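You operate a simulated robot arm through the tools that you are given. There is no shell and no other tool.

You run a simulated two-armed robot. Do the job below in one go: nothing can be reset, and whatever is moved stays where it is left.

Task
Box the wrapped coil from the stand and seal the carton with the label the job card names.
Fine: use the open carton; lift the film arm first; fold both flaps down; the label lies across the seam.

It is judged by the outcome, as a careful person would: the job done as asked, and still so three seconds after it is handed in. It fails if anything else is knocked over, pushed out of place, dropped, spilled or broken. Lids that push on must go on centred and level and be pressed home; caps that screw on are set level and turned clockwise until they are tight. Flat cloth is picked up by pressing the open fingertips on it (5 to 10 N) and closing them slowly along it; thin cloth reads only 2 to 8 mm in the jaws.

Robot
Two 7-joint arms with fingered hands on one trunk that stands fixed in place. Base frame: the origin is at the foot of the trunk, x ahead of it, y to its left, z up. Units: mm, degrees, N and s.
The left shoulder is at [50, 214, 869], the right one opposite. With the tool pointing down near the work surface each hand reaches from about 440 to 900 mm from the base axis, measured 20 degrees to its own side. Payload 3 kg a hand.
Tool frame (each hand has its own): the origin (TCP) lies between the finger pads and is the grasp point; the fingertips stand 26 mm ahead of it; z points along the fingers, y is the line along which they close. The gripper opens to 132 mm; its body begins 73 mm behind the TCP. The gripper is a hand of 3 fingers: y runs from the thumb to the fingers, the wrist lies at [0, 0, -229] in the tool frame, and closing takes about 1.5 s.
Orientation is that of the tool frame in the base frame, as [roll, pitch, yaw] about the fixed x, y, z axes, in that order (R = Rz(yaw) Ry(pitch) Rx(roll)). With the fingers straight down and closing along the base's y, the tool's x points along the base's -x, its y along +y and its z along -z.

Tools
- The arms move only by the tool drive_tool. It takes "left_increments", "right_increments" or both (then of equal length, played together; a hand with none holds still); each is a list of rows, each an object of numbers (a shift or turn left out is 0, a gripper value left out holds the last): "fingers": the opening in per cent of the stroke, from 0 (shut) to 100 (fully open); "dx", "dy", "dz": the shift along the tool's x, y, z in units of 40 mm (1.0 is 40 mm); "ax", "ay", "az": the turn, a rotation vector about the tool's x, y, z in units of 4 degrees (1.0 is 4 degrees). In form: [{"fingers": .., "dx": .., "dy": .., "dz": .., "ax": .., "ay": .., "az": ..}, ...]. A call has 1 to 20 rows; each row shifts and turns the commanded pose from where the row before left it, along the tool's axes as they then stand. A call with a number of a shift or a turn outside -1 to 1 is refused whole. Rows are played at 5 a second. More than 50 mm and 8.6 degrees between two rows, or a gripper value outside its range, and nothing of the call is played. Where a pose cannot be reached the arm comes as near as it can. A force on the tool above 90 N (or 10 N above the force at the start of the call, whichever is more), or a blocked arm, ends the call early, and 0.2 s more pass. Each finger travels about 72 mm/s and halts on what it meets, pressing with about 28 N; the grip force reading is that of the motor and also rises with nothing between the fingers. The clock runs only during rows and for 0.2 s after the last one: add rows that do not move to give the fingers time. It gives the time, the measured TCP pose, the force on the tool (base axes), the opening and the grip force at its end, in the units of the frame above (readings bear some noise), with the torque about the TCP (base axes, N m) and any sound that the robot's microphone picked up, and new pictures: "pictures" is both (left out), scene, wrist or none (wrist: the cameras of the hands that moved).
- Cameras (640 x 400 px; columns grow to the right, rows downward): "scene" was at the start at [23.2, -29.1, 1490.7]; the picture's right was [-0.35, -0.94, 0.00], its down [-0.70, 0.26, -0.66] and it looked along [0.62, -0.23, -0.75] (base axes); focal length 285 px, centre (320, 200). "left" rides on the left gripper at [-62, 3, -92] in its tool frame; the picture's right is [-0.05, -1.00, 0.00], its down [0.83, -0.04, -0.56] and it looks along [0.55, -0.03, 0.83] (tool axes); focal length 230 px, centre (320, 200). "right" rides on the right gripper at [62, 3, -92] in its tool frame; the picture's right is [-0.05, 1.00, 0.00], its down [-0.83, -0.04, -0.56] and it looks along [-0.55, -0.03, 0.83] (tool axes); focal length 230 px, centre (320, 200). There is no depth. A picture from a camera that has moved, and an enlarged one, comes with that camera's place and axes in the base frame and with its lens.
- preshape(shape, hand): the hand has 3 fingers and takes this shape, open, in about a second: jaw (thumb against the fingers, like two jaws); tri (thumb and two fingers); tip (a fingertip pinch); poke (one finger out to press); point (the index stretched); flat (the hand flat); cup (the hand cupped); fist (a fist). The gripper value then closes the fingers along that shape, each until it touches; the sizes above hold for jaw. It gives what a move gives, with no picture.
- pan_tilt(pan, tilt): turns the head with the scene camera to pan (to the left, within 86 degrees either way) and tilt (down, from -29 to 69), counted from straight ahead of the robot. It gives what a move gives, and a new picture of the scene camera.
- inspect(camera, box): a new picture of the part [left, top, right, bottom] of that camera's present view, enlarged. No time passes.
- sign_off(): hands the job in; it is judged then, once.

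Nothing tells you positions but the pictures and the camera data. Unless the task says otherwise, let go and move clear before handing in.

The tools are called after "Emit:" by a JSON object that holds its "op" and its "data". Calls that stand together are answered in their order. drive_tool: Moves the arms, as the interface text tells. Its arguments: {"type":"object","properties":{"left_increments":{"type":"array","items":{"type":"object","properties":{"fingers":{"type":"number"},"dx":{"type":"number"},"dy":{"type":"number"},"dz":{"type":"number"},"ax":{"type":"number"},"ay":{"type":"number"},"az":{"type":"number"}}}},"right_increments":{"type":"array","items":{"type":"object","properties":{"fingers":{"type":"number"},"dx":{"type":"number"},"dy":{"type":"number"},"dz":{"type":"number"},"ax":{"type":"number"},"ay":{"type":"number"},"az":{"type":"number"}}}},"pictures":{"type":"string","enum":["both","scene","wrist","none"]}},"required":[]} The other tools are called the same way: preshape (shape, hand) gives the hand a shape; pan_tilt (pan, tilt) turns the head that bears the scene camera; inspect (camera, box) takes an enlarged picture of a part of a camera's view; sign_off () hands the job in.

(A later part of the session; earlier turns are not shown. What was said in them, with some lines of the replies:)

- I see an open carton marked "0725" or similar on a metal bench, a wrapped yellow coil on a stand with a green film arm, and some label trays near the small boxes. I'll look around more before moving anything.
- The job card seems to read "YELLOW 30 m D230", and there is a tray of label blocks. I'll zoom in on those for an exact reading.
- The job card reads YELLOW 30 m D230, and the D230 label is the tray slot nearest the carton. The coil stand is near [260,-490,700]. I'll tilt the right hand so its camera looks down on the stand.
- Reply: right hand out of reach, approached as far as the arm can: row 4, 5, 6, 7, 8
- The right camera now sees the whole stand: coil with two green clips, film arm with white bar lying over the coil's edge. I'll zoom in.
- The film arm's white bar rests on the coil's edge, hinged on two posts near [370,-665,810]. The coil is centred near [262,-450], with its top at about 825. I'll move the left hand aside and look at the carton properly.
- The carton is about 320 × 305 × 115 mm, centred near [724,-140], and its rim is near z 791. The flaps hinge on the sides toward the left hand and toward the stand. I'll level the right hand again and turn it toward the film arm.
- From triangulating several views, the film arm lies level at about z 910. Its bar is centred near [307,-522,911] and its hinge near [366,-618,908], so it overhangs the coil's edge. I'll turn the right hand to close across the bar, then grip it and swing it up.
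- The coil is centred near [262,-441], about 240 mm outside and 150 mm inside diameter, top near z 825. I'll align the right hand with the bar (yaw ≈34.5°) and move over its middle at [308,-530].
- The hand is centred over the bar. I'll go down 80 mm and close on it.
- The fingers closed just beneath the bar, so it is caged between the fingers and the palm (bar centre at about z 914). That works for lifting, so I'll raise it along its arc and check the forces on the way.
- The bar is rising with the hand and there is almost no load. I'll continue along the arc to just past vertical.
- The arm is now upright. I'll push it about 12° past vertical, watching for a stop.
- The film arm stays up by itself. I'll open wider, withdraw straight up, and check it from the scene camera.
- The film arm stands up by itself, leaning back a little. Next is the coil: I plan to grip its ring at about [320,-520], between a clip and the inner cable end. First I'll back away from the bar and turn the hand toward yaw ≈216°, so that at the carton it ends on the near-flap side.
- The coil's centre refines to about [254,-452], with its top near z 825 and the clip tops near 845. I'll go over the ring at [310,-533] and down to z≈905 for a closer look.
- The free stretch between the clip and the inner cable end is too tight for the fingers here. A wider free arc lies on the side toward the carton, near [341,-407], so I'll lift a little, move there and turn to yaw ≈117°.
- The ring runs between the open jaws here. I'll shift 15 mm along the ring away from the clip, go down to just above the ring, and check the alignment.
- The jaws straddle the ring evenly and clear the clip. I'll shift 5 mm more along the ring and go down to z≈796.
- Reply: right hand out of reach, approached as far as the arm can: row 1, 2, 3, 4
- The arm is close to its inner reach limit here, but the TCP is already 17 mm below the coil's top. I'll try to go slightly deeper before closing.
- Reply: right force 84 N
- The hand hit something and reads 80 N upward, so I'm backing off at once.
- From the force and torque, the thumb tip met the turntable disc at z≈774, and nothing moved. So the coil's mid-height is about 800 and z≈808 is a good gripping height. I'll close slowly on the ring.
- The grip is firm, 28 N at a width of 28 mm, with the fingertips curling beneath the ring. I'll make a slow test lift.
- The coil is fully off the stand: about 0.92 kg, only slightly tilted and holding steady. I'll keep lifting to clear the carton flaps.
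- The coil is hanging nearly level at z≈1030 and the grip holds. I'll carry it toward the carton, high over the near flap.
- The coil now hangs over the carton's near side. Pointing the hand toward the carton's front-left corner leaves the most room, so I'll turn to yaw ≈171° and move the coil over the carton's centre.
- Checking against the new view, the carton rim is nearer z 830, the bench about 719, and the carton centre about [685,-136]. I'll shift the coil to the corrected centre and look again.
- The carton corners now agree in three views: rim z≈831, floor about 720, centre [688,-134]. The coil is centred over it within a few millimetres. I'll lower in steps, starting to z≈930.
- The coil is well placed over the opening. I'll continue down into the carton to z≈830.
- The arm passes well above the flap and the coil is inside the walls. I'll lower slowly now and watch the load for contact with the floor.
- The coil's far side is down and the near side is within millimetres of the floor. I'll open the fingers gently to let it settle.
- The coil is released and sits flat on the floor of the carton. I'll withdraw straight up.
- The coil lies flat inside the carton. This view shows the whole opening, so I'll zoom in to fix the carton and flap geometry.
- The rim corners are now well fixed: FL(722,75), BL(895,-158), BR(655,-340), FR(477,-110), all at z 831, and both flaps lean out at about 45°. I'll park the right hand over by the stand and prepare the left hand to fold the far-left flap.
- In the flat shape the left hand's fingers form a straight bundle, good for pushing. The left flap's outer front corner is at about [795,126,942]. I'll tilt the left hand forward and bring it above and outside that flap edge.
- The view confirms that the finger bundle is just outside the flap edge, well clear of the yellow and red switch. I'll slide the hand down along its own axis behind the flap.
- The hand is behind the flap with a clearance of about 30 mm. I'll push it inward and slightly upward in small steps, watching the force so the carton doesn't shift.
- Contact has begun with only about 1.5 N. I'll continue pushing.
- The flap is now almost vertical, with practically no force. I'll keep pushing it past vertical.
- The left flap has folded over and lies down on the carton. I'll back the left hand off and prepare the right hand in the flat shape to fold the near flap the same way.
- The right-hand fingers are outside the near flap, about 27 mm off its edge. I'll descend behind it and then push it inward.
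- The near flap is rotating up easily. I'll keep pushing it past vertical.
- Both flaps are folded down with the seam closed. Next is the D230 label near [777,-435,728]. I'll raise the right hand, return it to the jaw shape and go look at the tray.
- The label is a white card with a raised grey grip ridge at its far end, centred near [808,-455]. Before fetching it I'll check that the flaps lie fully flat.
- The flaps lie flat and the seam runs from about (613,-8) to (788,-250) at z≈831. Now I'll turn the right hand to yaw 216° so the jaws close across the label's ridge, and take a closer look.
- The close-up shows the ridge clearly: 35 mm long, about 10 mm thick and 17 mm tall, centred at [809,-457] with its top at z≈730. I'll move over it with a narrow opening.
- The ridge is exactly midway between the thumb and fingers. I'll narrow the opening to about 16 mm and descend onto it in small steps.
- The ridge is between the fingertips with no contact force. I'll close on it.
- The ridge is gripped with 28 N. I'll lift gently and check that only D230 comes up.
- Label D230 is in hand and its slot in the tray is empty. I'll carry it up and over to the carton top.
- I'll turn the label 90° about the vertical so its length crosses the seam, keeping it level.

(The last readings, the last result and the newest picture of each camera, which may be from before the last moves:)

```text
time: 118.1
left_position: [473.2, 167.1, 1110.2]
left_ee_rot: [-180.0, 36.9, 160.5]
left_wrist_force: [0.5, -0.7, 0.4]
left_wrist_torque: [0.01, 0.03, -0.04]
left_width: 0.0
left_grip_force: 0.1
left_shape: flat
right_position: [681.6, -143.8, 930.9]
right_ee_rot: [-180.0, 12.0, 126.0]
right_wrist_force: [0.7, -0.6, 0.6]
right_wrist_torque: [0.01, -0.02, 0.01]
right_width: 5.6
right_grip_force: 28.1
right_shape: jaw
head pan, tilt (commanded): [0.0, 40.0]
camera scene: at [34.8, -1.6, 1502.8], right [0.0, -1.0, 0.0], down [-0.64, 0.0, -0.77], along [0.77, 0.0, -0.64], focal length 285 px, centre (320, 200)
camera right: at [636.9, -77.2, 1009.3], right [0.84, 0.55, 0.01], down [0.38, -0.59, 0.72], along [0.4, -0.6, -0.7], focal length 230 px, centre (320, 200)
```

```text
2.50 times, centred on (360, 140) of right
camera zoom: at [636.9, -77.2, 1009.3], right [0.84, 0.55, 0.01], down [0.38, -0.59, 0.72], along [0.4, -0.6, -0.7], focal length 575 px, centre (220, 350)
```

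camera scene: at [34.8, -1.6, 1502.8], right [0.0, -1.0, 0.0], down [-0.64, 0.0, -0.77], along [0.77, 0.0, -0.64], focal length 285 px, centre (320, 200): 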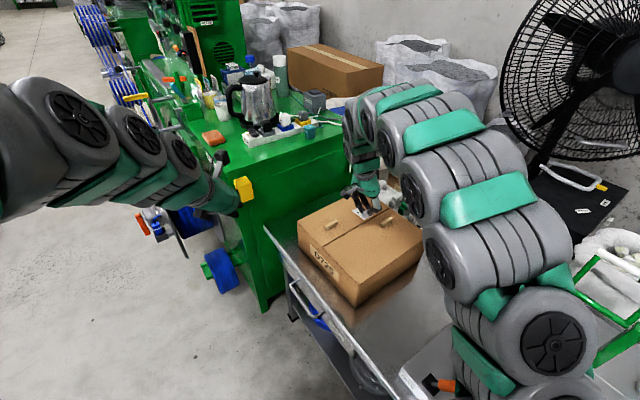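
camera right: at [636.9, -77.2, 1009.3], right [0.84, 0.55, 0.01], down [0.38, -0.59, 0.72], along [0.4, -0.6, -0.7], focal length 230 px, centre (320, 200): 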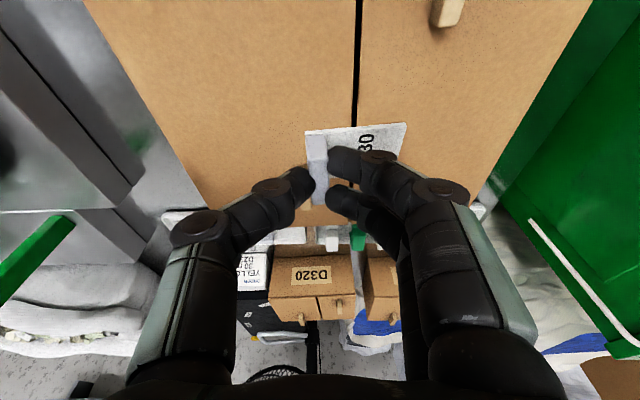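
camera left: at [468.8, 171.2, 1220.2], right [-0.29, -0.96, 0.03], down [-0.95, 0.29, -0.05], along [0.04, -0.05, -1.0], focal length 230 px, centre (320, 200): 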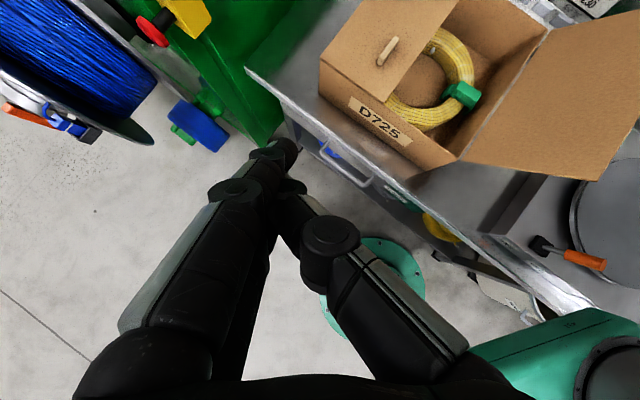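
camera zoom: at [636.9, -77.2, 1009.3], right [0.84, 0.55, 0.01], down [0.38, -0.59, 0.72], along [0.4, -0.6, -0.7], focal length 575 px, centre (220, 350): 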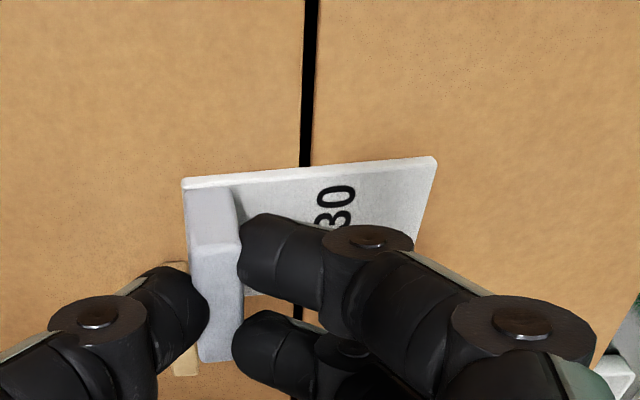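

The label's centre is about 7 mm short of the seam. I'll shift it across by that much and lower toward the flaps.

Emit:
{"op": "drive_tool", "data": {"right_increments": [{"dx": 0.104, "dy": 0.175, "dz": 0.489}, {"dx": 0.104, "dz": 0.489}, {"dx": 0.052, "dz": 0.244}, {}], "pictures": "both"}}

Emit:
{"op": "inspect", "data": {"camera": "right", "box": [260, 60, 460, 220]}}

Emit:
{"op": "inspect", "data": {"camera": "scene", "box": [300, 170, 430, 280]}}

```text
time: 119.1
left_position: [474.0, 166.9, 1108.0]
left_ee_rot: [-180.0, 36.8, 160.5]
left_wrist_force: [0.1, -0.2, 1.2]
left_wrist_torque: [0.04, -0.02, 0.0]
left_width: 0.0
left_grip_force: 0.1
left_shape: flat
right_position: [686.1, -139.8, 881.5]
right_ee_rot: [179.9, 12.0, 126.0]
right_wrist_force: [0.0, 0.0, -1.1]
right_wrist_torque: [-0.02, -0.02, -0.04]
right_width: 5.7
right_grip_force: 28.4
right_shape: jaw
head pan, tilt (commanded): [0.0, 40.0]
camera scene: at [34.8, -1.6, 1502.8], right [0.0, -1.0, 0.0], down [-0.64, 0.0, -0.77], along [0.77, 0.0, -0.64], focal length 285 px, centre (320, 200)
camera right: at [642.2, -73.5, 958.6], right [0.84, 0.55, 0.01], down [0.38, -0.59, 0.72], along [0.4, -0.59, -0.7], focal length 230 px, centre (320, 200)
```

scene: 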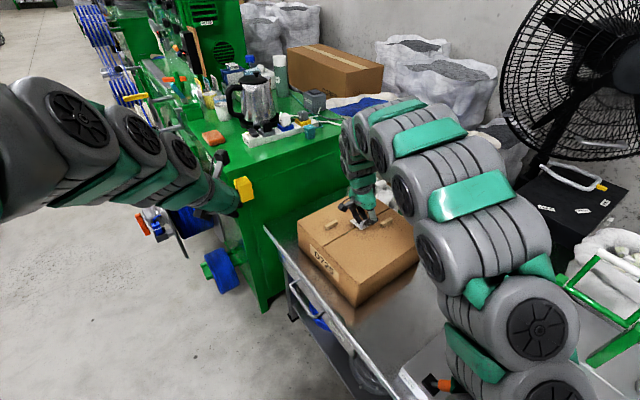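
right: 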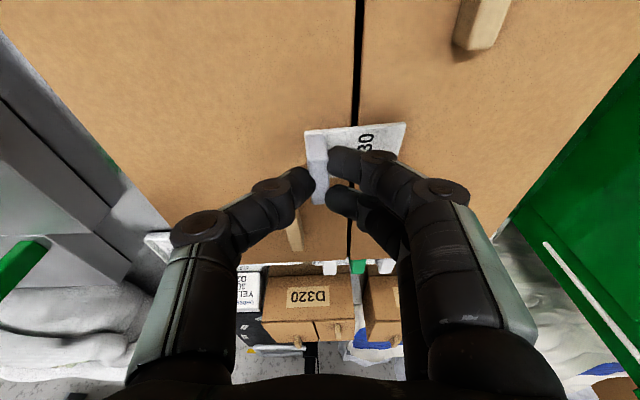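

```text
2.50 times, centred on (360, 140) of right
camera zoom: at [642.2, -73.5, 958.6], right [0.84, 0.55, 0.01], down [0.38, -0.59, 0.72], along [0.4, -0.59, -0.7], focal length 575 px, centre (220, 350)
```

zoom: 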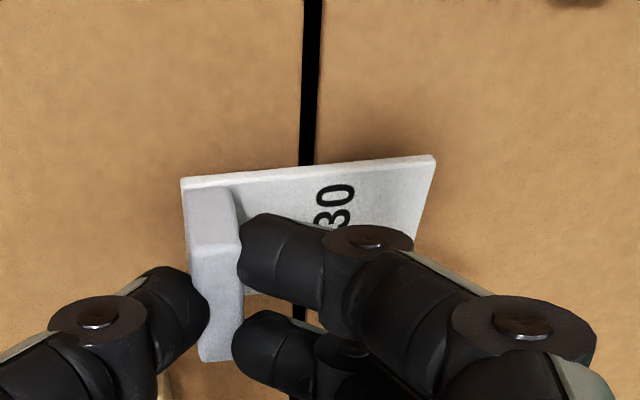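

```text
3.64 times, centred on (365, 225) of scene
camera zoom: at [34.8, -1.6, 1502.8], right [0.0, -1.0, 0.0], down [-0.64, 0.0, -0.77], along [0.77, 0.0, -0.64], focal length 1037 px, centre (156, 109)
```

zoom: 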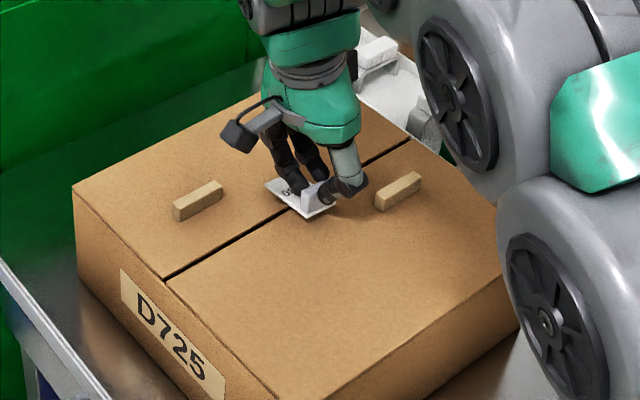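

The label is now centred on the seam. I'll lower the last centimetre or so in small steps until it touches.

Emit:
{"op": "drive_tool", "data": {"right_increments": [{"dx": 0.026, "dz": 0.12}, {"dx": 0.026, "dz": 0.12}, {}], "pictures": "none"}}

Emit:
{"op": "drive_tool", "data": {"right_increments": [{"dx": 0.012, "dz": 0.06}, {}], "pictures": "none"}}

```text
time: 119.9
left_position: [473.4, 167.0, 1109.0]
left_ee_rot: [-180.0, 36.9, 160.5]
left_wrist_force: [-0.3, 0.0, 0.0]
left_wrist_torque: [-0.02, -0.03, 0.0]
left_width: 0.2
left_grip_force: 0.0
left_shape: flat
right_position: [686.3, -140.3, 871.5]
right_ee_rot: [179.8, 12.0, 126.1]
right_wrist_force: [-0.7, 0.3, 1.0]
right_wrist_torque: [0.04, -0.08, 0.01]
right_width: 5.6
right_grip_force: 28.4
right_shape: jaw
head pan, tilt (commanded): [0.0, 40.0]
```

```text
time: 120.5
left_position: [473.3, 167.2, 1108.6]
left_ee_rot: [-179.9, 36.9, 160.4]
left_wrist_force: [-0.3, -0.4, -1.0]
left_wrist_torque: [0.02, 0.04, 0.01]
left_width: 0.0
left_grip_force: 0.0
left_shape: flat
right_position: [686.4, -139.5, 868.8]
right_ee_rot: [180.0, 12.1, 126.1]
right_wrist_force: [-0.2, -0.4, 1.7]
right_wrist_torque: [0.01, -0.1, -0.01]
right_width: 5.9
right_grip_force: 28.4
right_shape: jaw
head pan, tilt (commanded): [0.0, 40.0]
```

Emit:
{"op": "drive_tool", "data": {"right_increments": [{"dx": 0.01, "dz": 0.05}, {}], "pictures": "none"}}

Emit:
{"op": "drive_tool", "data": {"right_increments": [{"dx": 0.01, "dz": 0.05}, {}], "pictures": "wrist"}}

Emit:
{"op": "inspect", "data": {"camera": "right", "box": [260, 60, 460, 220]}}

```text
time: 121.1
left_position: [472.7, 166.5, 1108.9]
left_ee_rot: [179.9, 36.9, 160.6]
left_wrist_force: [-1.1, -0.7, -0.5]
left_wrist_torque: [0.01, 0.01, 0.02]
left_width: 0.0
left_grip_force: 0.0
left_shape: flat
right_position: [687.4, -140.0, 868.2]
right_ee_rot: [-180.0, 11.9, 126.1]
right_wrist_force: [-0.5, 0.3, 2.2]
right_wrist_torque: [-0.01, -0.1, 0.02]
right_width: 6.0
right_grip_force: 27.8
right_shape: jaw
head pan, tilt (commanded): [0.0, 40.0]
```

```text
time: 121.7
left_position: [473.3, 166.8, 1109.3]
left_ee_rot: [-180.0, 36.9, 160.5]
left_wrist_force: [0.4, -0.6, -0.8]
left_wrist_torque: [-0.03, 0.01, 0.0]
left_width: 0.0
left_grip_force: 0.1
left_shape: flat
right_position: [686.5, -140.5, 866.2]
right_ee_rot: [179.9, 12.0, 126.1]
right_wrist_force: [-1.6, 2.7, 15.7]
right_wrist_torque: [0.04, -0.08, -0.01]
right_width: 6.1
right_grip_force: 28.0
right_shape: jaw
head pan, tilt (commanded): [0.0, 40.0]
camera right: at [642.3, -73.9, 943.4], right [0.84, 0.55, 0.01], down [0.37, -0.59, 0.72], along [0.4, -0.59, -0.7], focal length 230 px, centre (320, 200)
```

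right: 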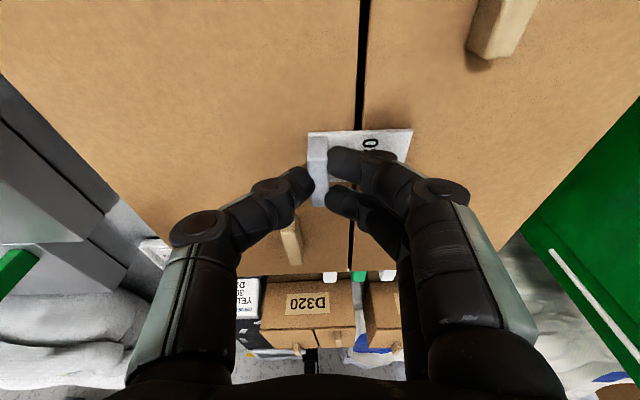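

```text
2.50 times, centred on (360, 140) of right
camera zoom: at [642.3, -73.9, 943.4], right [0.84, 0.55, 0.01], down [0.37, -0.59, 0.72], along [0.4, -0.59, -0.7], focal length 575 px, centre (220, 350)
```

zoom: 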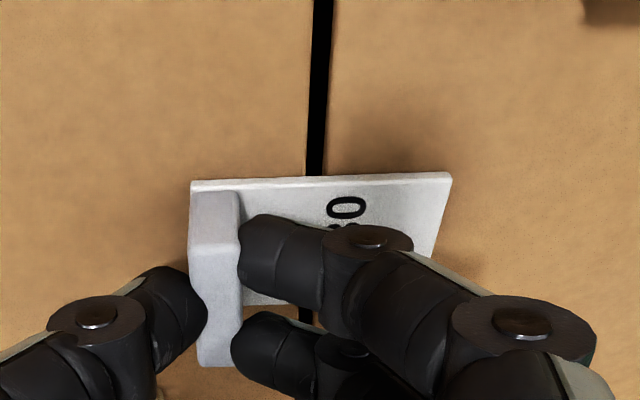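

The label is down on both flaps, centred across the seam, pressed with about 16 N. I'll hold a moment, then open the fingers gently.

Emit:
{"op": "drive_tool", "data": {"right_increments": [{}, {"fingers": 6}, {"fingers": 9}, {"fingers": 12}, {"fingers": 16}, {}], "pictures": "wrist"}}

Emit:
{"op": "inspect", "data": {"camera": "right", "box": [260, 60, 460, 220]}}

```text
time: 123.1
left_position: [472.6, 167.7, 1109.5]
left_ee_rot: [179.9, 36.9, 160.5]
left_wrist_force: [-0.8, -0.3, 1.0]
left_wrist_torque: [-0.02, -0.02, 0.0]
left_width: 0.0
left_grip_force: 0.1
left_shape: flat
right_position: [686.7, -141.1, 864.9]
right_ee_rot: [-180.0, 12.1, 126.1]
right_wrist_force: [0.1, 0.3, -0.5]
right_wrist_torque: [-0.01, 0.01, -0.05]
right_width: 20.6
right_grip_force: 0.1
right_shape: jaw
head pan, tilt (commanded): [0.0, 40.0]
camera right: at [642.2, -74.2, 942.8], right [0.84, 0.55, 0.01], down [0.38, -0.59, 0.72], along [0.4, -0.59, -0.7], focal length 230 px, centre (320, 200)
```

right: 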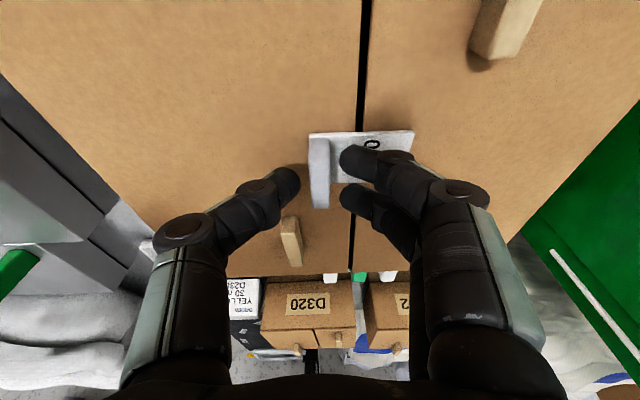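

```text
2.50 times, centred on (360, 140) of right
camera zoom: at [642.2, -74.2, 942.8], right [0.84, 0.55, 0.01], down [0.38, -0.59, 0.72], along [0.4, -0.59, -0.7], focal length 575 px, centre (220, 350)
```

zoom: 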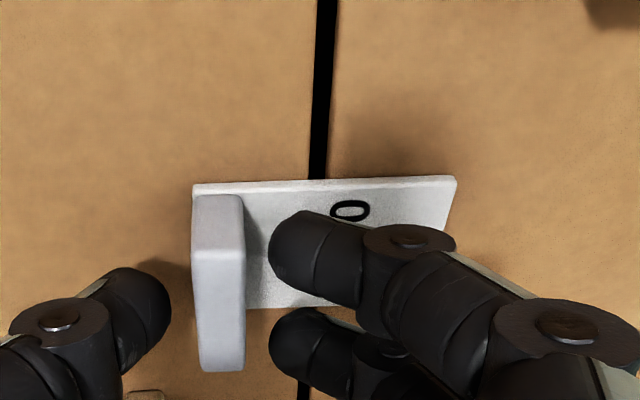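

The label is released and lies flat. I'll lift the hand clear and look.

Emit:
{"op": "drive_tool", "data": {"right_increments": [{"dx": -0.04, "dz": -0.2}, {"dx": -0.1, "dz": -0.5}, {"dx": -0.2, "dz": -0.95}, {"dx": -0.2, "dz": -0.95}, {}], "pictures": "both"}}

Emit:
{"op": "inspect", "data": {"camera": "right", "box": [240, 40, 480, 220]}}

Emit:
{"op": "inspect", "data": {"camera": "scene", "box": [300, 170, 430, 280]}}

```text
time: 124.3
left_position: [473.5, 165.8, 1109.9]
left_ee_rot: [180.0, 36.9, 160.6]
left_wrist_force: [0.1, 0.4, 0.1]
left_wrist_torque: [0.0, 0.02, -0.02]
left_width: 0.0
left_grip_force: 0.1
left_shape: flat
right_position: [686.4, -139.4, 972.1]
right_ee_rot: [180.0, 11.9, 126.0]
right_wrist_force: [0.6, -0.9, -0.8]
right_wrist_torque: [0.0, -0.01, 0.0]
right_width: 20.8
right_grip_force: 0.1
right_shape: jaw
head pan, tilt (commanded): [0.0, 40.0]
camera scene: at [34.8, -1.6, 1502.8], right [0.0, -1.0, 0.0], down [-0.64, 0.0, -0.77], along [0.77, 0.0, -0.64], focal length 285 px, centre (320, 200)
camera right: at [641.2, -73.2, 1049.5], right [0.84, 0.55, 0.01], down [0.38, -0.59, 0.72], along [0.4, -0.59, -0.7], focal length 230 px, centre (320, 200)
```

scene: 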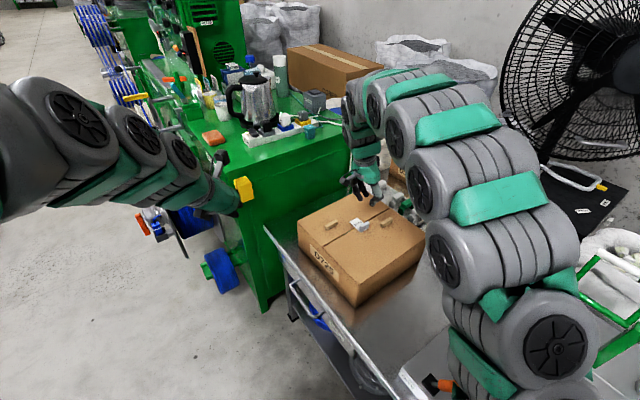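
right: 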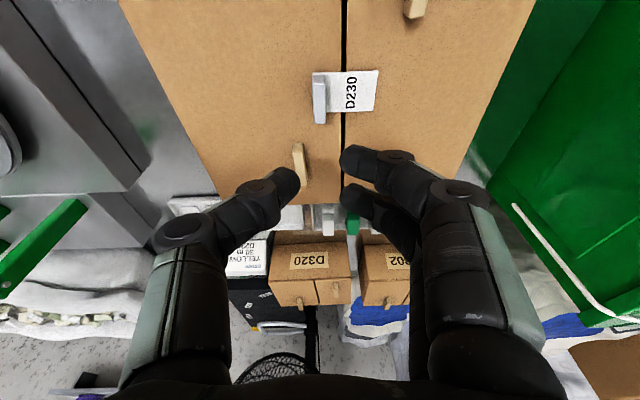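

```text
2.22 times, centred on (360, 130) of right
camera zoom: at [641.2, -73.2, 1049.5], right [0.84, 0.55, 0.01], down [0.38, -0.59, 0.72], along [0.4, -0.59, -0.7], focal length 511 px, centre (231, 356)
```

zoom: 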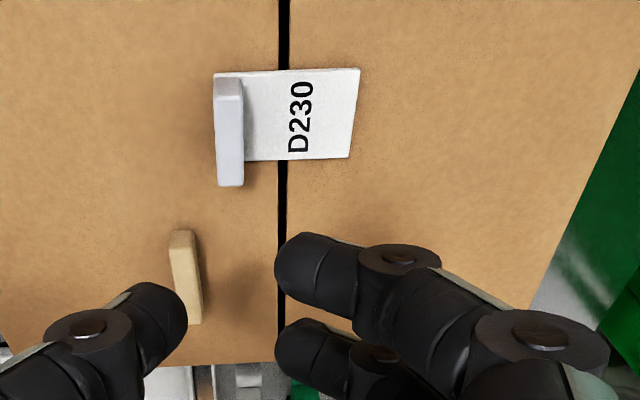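

```text
3.64 times, centred on (365, 225) of scene
camera zoom: at [34.8, -1.6, 1502.8], right [0.0, -1.0, 0.0], down [-0.64, 0.0, -0.77], along [0.77, 0.0, -0.64], focal length 1037 px, centre (156, 109)
```

zoom: 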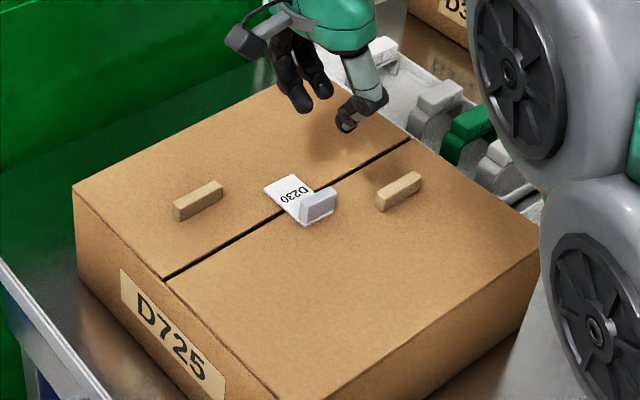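

The D230 label sits squared across the seam, about 28 mm on the near flap and 31 mm on the far one. To be sure it sticks on the far flap too, I'll close the fingertips and press lightly on that half of the card.

Emit:
{"op": "drive_tool", "data": {"right_increments": [{"fingers": 0, "dx": 0.06, "dy": 0.45}, {"dx": 0.07, "dy": 0.44}, {}, {"dx": 0.16, "dz": 0.75}, {"dx": 0.16, "dz": 0.75}, {"dx": 0.1, "dz": 0.45}, {}], "pictures": "both"}}

Emit:
{"op": "inspect", "data": {"camera": "right", "box": [220, 60, 460, 240]}}

```text
time: 125.9
left_position: [473.4, 166.0, 1109.5]
left_ee_rot: [-179.9, 36.9, 160.6]
left_wrist_force: [-0.5, 1.2, 0.3]
left_wrist_torque: [-0.02, 0.01, 0.0]
left_width: 0.0
left_grip_force: 0.1
left_shape: flat
right_position: [711.6, -112.4, 889.0]
right_ee_rot: [-180.0, 12.0, 126.1]
right_wrist_force: [-0.2, 0.3, -0.7]
right_wrist_torque: [0.03, 0.04, -0.03]
right_width: 0.1
right_grip_force: 27.6
right_shape: jaw
head pan, tilt (commanded): [0.0, 40.0]
camera scene: at [34.8, -1.6, 1502.8], right [0.0, -1.0, 0.0], down [-0.64, 0.0, -0.77], along [0.77, 0.0, -0.64], focal length 285 px, centre (320, 200)
camera right: at [667.6, -45.7, 967.1], right [0.84, 0.55, 0.01], down [0.38, -0.59, 0.72], along [0.4, -0.59, -0.7], focal length 230 px, centre (320, 200)
```

scene: 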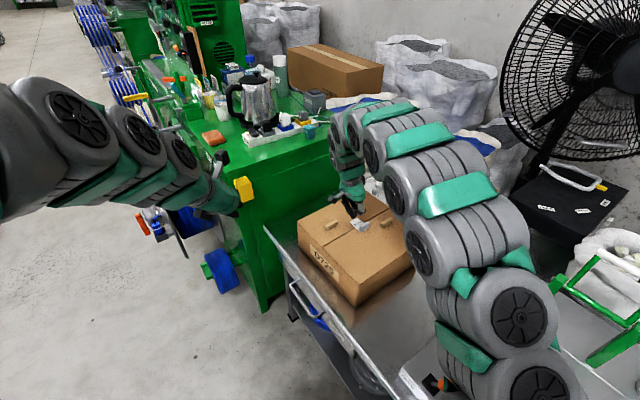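
right: 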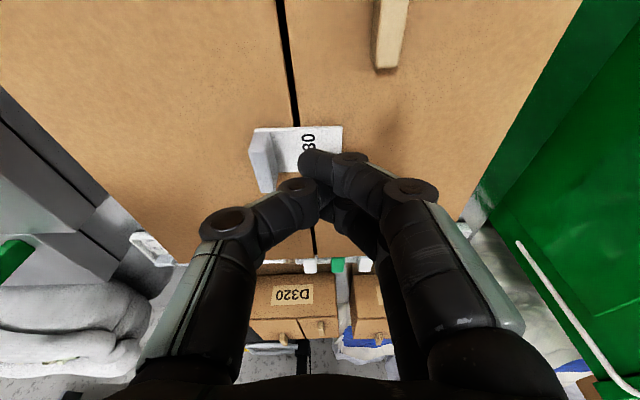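

```text
2.22 times, centred on (340, 150) of right
camera zoom: at [667.6, -45.7, 967.1], right [0.84, 0.55, 0.01], down [0.38, -0.59, 0.72], along [0.4, -0.59, -0.7], focal length 511 px, centre (276, 311)
```

zoom: 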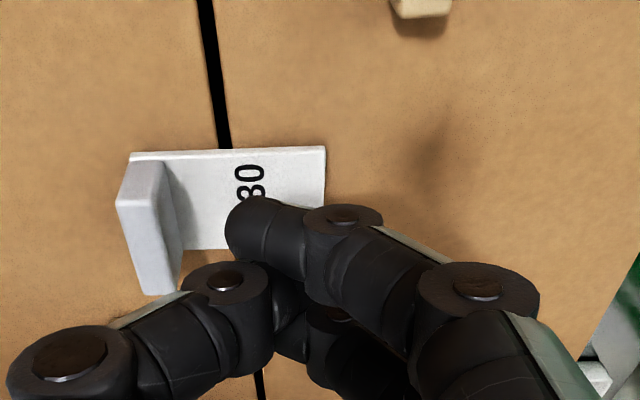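

Emit:
{"op": "drive_tool", "data": {"right_increments": [{"dx": 0.052, "dz": 0.245}, {"dx": 0.042, "dz": 0.196}, {"dx": 0.02, "dz": 0.1}, {}], "pictures": "none"}}

Emit:
{"op": "drive_tool", "data": {"right_increments": [{"dx": 0.012, "dz": 0.06}, {}], "pictures": "none"}}

```text
time: 126.9
left_position: [475.0, 166.2, 1110.6]
left_ee_rot: [180.0, 36.9, 160.5]
left_wrist_force: [-0.1, 1.1, 0.4]
left_wrist_torque: [0.01, 0.03, -0.01]
left_width: 0.0
left_grip_force: 0.1
left_shape: flat
right_position: [713.7, -113.6, 868.4]
right_ee_rot: [-180.0, 12.0, 126.1]
right_wrist_force: [-1.8, 0.4, -0.7]
right_wrist_torque: [0.01, -0.03, 0.03]
right_width: 0.0
right_grip_force: 28.1
right_shape: jaw
head pan, tilt (commanded): [0.0, 40.0]
```

```text
time: 127.5
left_position: [474.8, 167.3, 1109.3]
left_ee_rot: [180.0, 36.9, 160.4]
left_wrist_force: [0.6, 0.7, 0.0]
left_wrist_torque: [-0.02, 0.0, 0.02]
left_width: 0.0
left_grip_force: 0.1
left_shape: flat
right_position: [713.5, -114.0, 866.3]
right_ee_rot: [180.0, 12.0, 126.0]
right_wrist_force: [-1.2, 0.7, -0.1]
right_wrist_torque: [0.02, 0.0, -0.04]
right_width: 0.2
right_grip_force: 27.5
right_shape: jaw
head pan, tilt (commanded): [0.0, 40.0]
```

Emit:
{"op": "drive_tool", "data": {"right_increments": [{"dx": 0.015, "dz": 0.07}, {}], "pictures": "none"}}

Emit:
{"op": "drive_tool", "data": {"right_increments": [{"dx": 0.01, "dz": 0.05}, {}], "pictures": "none"}}

```text
time: 128.1
left_position: [473.2, 167.6, 1109.6]
left_ee_rot: [-179.9, 36.9, 160.5]
left_wrist_force: [0.7, 0.2, 0.3]
left_wrist_torque: [0.01, -0.02, 0.0]
left_width: 0.1
left_grip_force: 0.1
left_shape: flat
right_position: [712.0, -113.9, 862.7]
right_ee_rot: [180.0, 12.1, 126.1]
right_wrist_force: [0.5, 0.5, -0.4]
right_wrist_torque: [0.0, -0.02, -0.01]
right_width: 0.1
right_grip_force: 27.7
right_shape: jaw
head pan, tilt (commanded): [0.0, 40.0]
```

```text
time: 128.7
left_position: [473.1, 167.8, 1110.8]
left_ee_rot: [-180.0, 36.8, 160.5]
left_wrist_force: [0.1, 0.5, -0.5]
left_wrist_torque: [-0.02, -0.03, 0.01]
left_width: 0.1
left_grip_force: 0.1
left_shape: flat
right_position: [713.4, -113.2, 860.9]
right_ee_rot: [179.9, 12.1, 126.1]
right_wrist_force: [-1.0, 0.1, 0.7]
right_wrist_torque: [-0.02, 0.0, -0.02]
right_width: 0.4
right_grip_force: 27.9
right_shape: jaw
head pan, tilt (commanded): [0.0, 40.0]
```

Emit:
{"op": "drive_tool", "data": {"right_increments": [{"dx": 0.01, "dz": 0.05}, {}], "pictures": "none"}}

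Emit:
{"op": "drive_tool", "data": {"right_increments": [{"dx": 0.008, "dz": 0.04}, {}], "pictures": "none"}}

```text
time: 129.3
left_position: [474.0, 167.1, 1110.2]
left_ee_rot: [-179.9, 36.9, 160.5]
left_wrist_force: [0.0, -1.1, 1.0]
left_wrist_torque: [0.02, -0.01, 0.03]
left_width: 0.0
left_grip_force: 0.0
left_shape: flat
right_position: [712.4, -112.8, 858.9]
right_ee_rot: [-180.0, 12.0, 126.1]
right_wrist_force: [0.5, 0.5, -0.7]
right_wrist_torque: [0.0, 0.01, -0.04]
right_width: 0.0
right_grip_force: 28.1
right_shape: jaw
head pan, tilt (commanded): [0.0, 40.0]
```

```text
time: 129.9
left_position: [473.2, 167.3, 1108.0]
left_ee_rot: [180.0, 36.9, 160.5]
left_wrist_force: [-0.2, 0.3, 0.3]
left_wrist_torque: [0.01, -0.04, 0.01]
left_width: 0.0
left_grip_force: 0.1
left_shape: flat
right_position: [713.3, -114.4, 856.8]
right_ee_rot: [-179.9, 12.0, 126.1]
right_wrist_force: [0.7, 0.5, 0.9]
right_wrist_torque: [0.02, 0.02, 0.01]
right_width: 0.1
right_grip_force: 27.4
right_shape: jaw
head pan, tilt (commanded): [0.0, 40.0]
```

Emit:
{"op": "drive_tool", "data": {"right_increments": [{"dx": 0.01, "dz": 0.05}, {}], "pictures": "wrist"}}

Emit:
{"op": "inspect", "data": {"camera": "right", "box": [220, 60, 460, 240]}}

```text
time: 130.5
left_position: [473.0, 167.5, 1110.0]
left_ee_rot: [-179.9, 36.9, 160.4]
left_wrist_force: [0.0, -0.1, -0.7]
left_wrist_torque: [-0.02, 0.0, 0.01]
left_width: 0.0
left_grip_force: 0.0
left_shape: flat
right_position: [713.5, -114.0, 854.2]
right_ee_rot: [-180.0, 12.0, 126.1]
right_wrist_force: [1.7, 1.0, 7.1]
right_wrist_torque: [0.04, 0.06, 0.0]
right_width: 0.0
right_grip_force: 27.9
right_shape: jaw
head pan, tilt (commanded): [0.0, 40.0]
camera right: at [668.2, -47.1, 933.0], right [0.84, 0.55, 0.01], down [0.38, -0.59, 0.72], along [0.4, -0.59, -0.7], focal length 230 px, centre (320, 200)
```

right: 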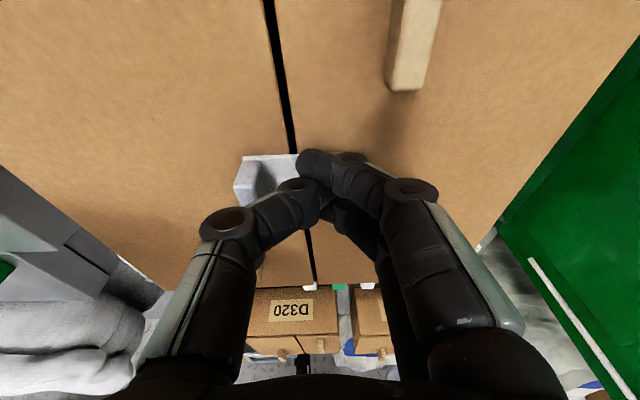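

```text
2.22 times, centred on (340, 150) of right
camera zoom: at [668.2, -47.1, 933.0], right [0.84, 0.55, 0.01], down [0.38, -0.59, 0.72], along [0.4, -0.59, -0.7], focal length 511 px, centre (276, 311)
```

zoom: 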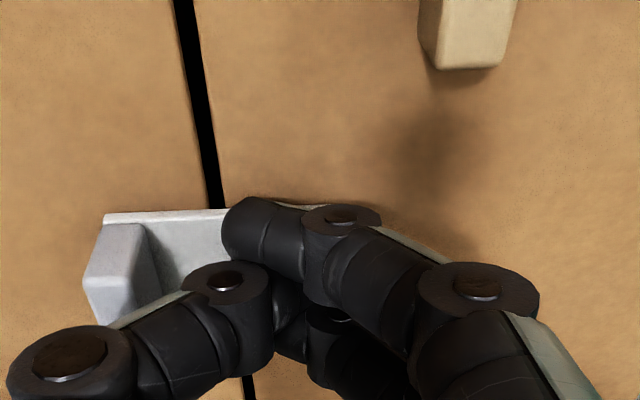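

The fingertips are pressing the far half of the card with about 7 N, which is enough. I'll lift straight off and move the hand clear.

Emit:
{"op": "drive_tool", "data": {"right_increments": [{}, {"dx": -0.04, "dz": -0.2}, {"dx": -0.1, "dz": -0.5}, {"dx": -0.2, "dz": -0.95}, {"dx": -0.2, "dz": -0.95}, {"dx": -0.2, "dz": -0.95}, {"dy": -0.9}, {"dy": -0.9}, {"dy": -0.9}, {"dy": -0.9}, {"dy": -0.9}, {"dy": -0.9}], "pictures": "both"}}

Emit:
{"op": "inspect", "data": {"camera": "scene", "box": [285, 160, 435, 310]}}

Emit:
{"op": "inspect", "data": {"camera": "left", "box": [240, 0, 640, 220]}}

```text
time: 133.1
left_position: [473.6, 168.1, 1108.7]
left_ee_rot: [179.9, 37.0, 160.5]
left_wrist_force: [-0.3, 0.5, -0.6]
left_wrist_torque: [0.0, -0.01, 0.01]
left_width: 0.0
left_grip_force: 0.0
left_shape: flat
right_position: [537.1, -238.2, 999.4]
right_ee_rot: [180.0, 12.0, 126.1]
right_wrist_force: [-0.4, -0.1, -0.5]
right_wrist_torque: [0.02, 0.02, 0.0]
right_width: 0.2
right_grip_force: 27.8
right_shape: jaw
head pan, tilt (commanded): [0.0, 40.0]
camera scene: at [34.8, -1.6, 1502.8], right [0.0, -1.0, 0.0], down [-0.64, 0.0, -0.77], along [0.77, 0.0, -0.64], focal length 285 px, centre (320, 200)
camera right: at [492.7, -172.3, 1077.5], right [0.84, 0.55, 0.01], down [0.38, -0.59, 0.72], along [0.4, -0.59, -0.7], focal length 230 px, centre (320, 200)
```

scene: 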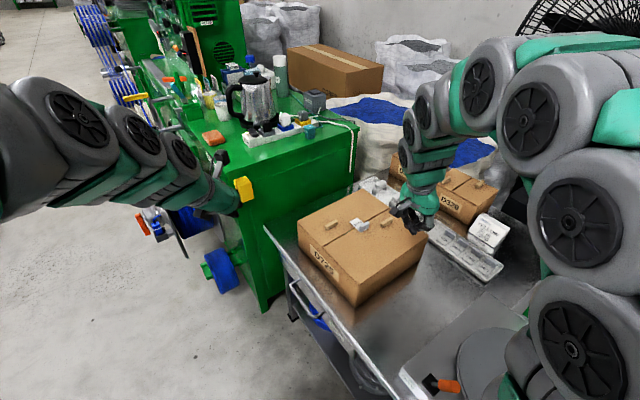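
right: 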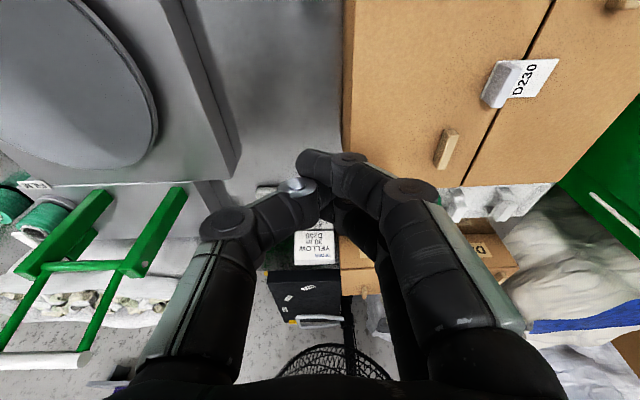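

```text
2.67 times, centred on (360, 235) of scene
camera zoom: at [34.8, -1.6, 1502.8], right [0.0, -1.0, 0.0], down [-0.64, 0.0, -0.77], along [0.77, 0.0, -0.64], focal length 760 px, centre (213, 107)
```

zoom: 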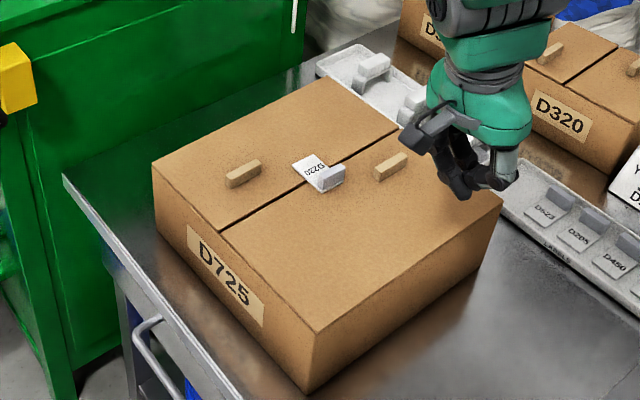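

```text
1.60 times, centred on (440, 110) of left
camera zoom: at [468.8, 171.2, 1220.2], right [-0.29, -0.96, 0.03], down [-0.95, 0.29, -0.05], along [0.04, -0.05, -1.0], focal length 368 px, centre (128, 344)
```

zoom: 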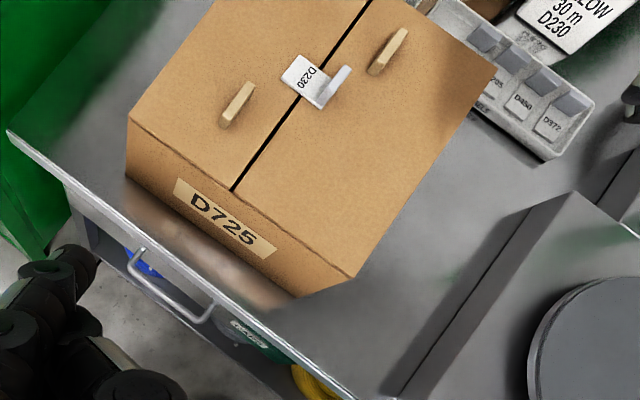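

The carton is closed and the D230 label lies across the seam. I'll move the right hand further away and recheck that everything stays put.

Emit:
{"op": "drive_tool", "data": {"right_increments": [{"dx": -0.54, "dy": -0.86, "dz": -0.27}, {"dx": -0.54, "dy": -0.86, "dz": -0.27}, {"dx": -0.54, "dy": -0.86, "dz": -0.27}, {"dx": -0.54, "dy": -0.86, "dz": -0.27}, {"fingers": 50}, {}, {}, {}, {}, {}, {}, {}, {}, {}, {}], "pictures": "both"}}

Emit:
{"op": "pan_tilt", "data": {"pan": -25, "tilt": 45}}

Emit:
{"op": "inspect", "data": {"camera": "scene", "box": [190, 80, 500, 320]}}

```text
time: 136.3
left_position: [473.6, 166.3, 1109.4]
left_ee_rot: [180.0, 36.9, 160.6]
left_wrist_force: [0.1, 0.7, -0.3]
left_wrist_torque: [0.01, -0.03, 0.02]
left_width: 0.2
left_grip_force: 0.0
left_shape: flat
right_position: [470.0, -382.3, 1061.6]
right_ee_rot: [180.0, 12.0, 126.1]
right_wrist_force: [0.7, -0.2, -0.7]
right_wrist_torque: [0.01, -0.01, -0.01]
right_width: 65.4
right_grip_force: 0.1
right_shape: jaw
head pan, tilt (commanded): [0.0, 40.0]
camera scene: at [34.8, -1.6, 1502.8], right [0.0, -1.0, 0.0], down [-0.64, 0.0, -0.77], along [0.77, 0.0, -0.64], focal length 285 px, centre (320, 200)
camera right: at [425.4, -316.2, 1137.7], right [0.84, 0.55, 0.01], down [0.38, -0.59, 0.72], along [0.4, -0.59, -0.7], focal length 230 px, centre (320, 200)
```

scene: 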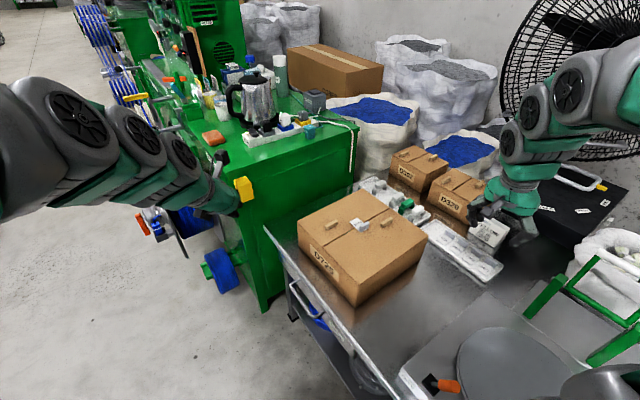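
right: 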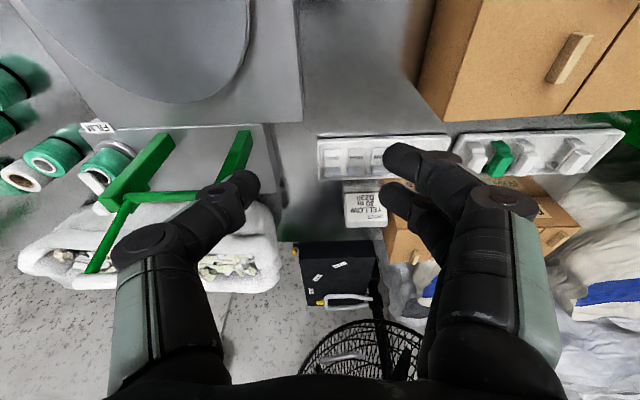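

```text
time: 137.2
left_position: [472.6, 168.2, 1109.3]
left_ee_rot: [-180.0, 36.9, 160.5]
left_wrist_force: [0.7, -0.1, 0.0]
left_wrist_torque: [0.01, -0.01, 0.02]
left_width: 0.0
left_grip_force: 0.1
left_shape: flat
right_position: [468.7, -383.2, 1059.9]
right_ee_rot: [180.0, 12.0, 126.2]
right_wrist_force: [0.4, -0.1, 0.8]
right_wrist_torque: [0.03, -0.03, -0.02]
right_width: 65.3
right_grip_force: 0.0
right_shape: jaw
head pan, tilt (commanded): [-25.0, 45.0]
camera scene: at [23.5, -35.9, 1495.6], right [-0.42, -0.91, 0.0], down [-0.64, 0.3, -0.71], along [0.64, -0.3, -0.71], focal length 285 px, centre (320, 200)
```

scene: 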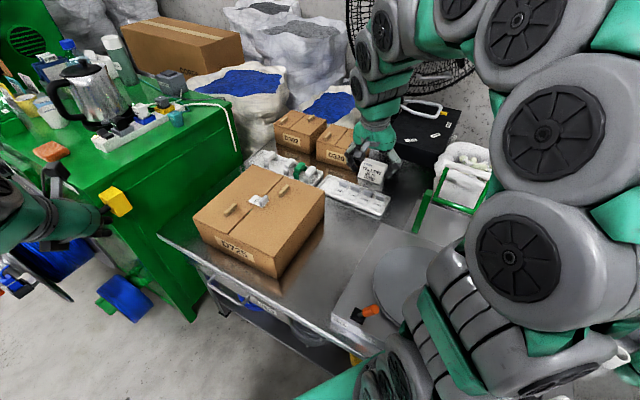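

```text
1.67 times, centred on (345, 200) of scene
camera zoom: at [23.5, -35.9, 1495.6], right [-0.42, -0.91, 0.0], down [-0.64, 0.3, -0.71], along [0.64, -0.3, -0.71], focal length 475 px, centre (278, 200)
```

zoom: 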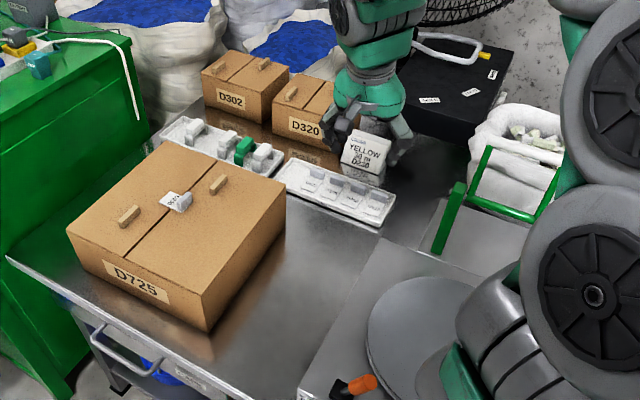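

The coil is boxed, both flaps are down, and the D230 label lies flat across the seam. The film arm is still up, the other items are where they were, and both hands are clear, so I'm handing the job in.

Emit:
{"op": "sign_off", "data": {}}

```text
The job is handed in.
```

The wrapped coil is in the open carton (D725), both flaps are folded down, and the carton is sealed with label D230, as the job card says (YELLOW 30 m, D230). I've handed the job in; no result has come back yet.

- **Film arm:** I lifted it before taking the coil. It stays up on its own, leaning slightly back, and I left it raised.
- **Coil:** it lies flat on the carton floor.
- **Label:** it is centred across the seam, with about 28 mm on the near flap and 31 mm on the far one. I pressed it down on both sides. The text faces away from the robot.
- **Bump at the stand:** while lowering to grip the coil, the right thumb pressed on the turntable disc with about 80 N. I backed off at once and saw nothing move.

In the last pictures nothing else had been moved or knocked over, and both hands were empty and clear of the carton.
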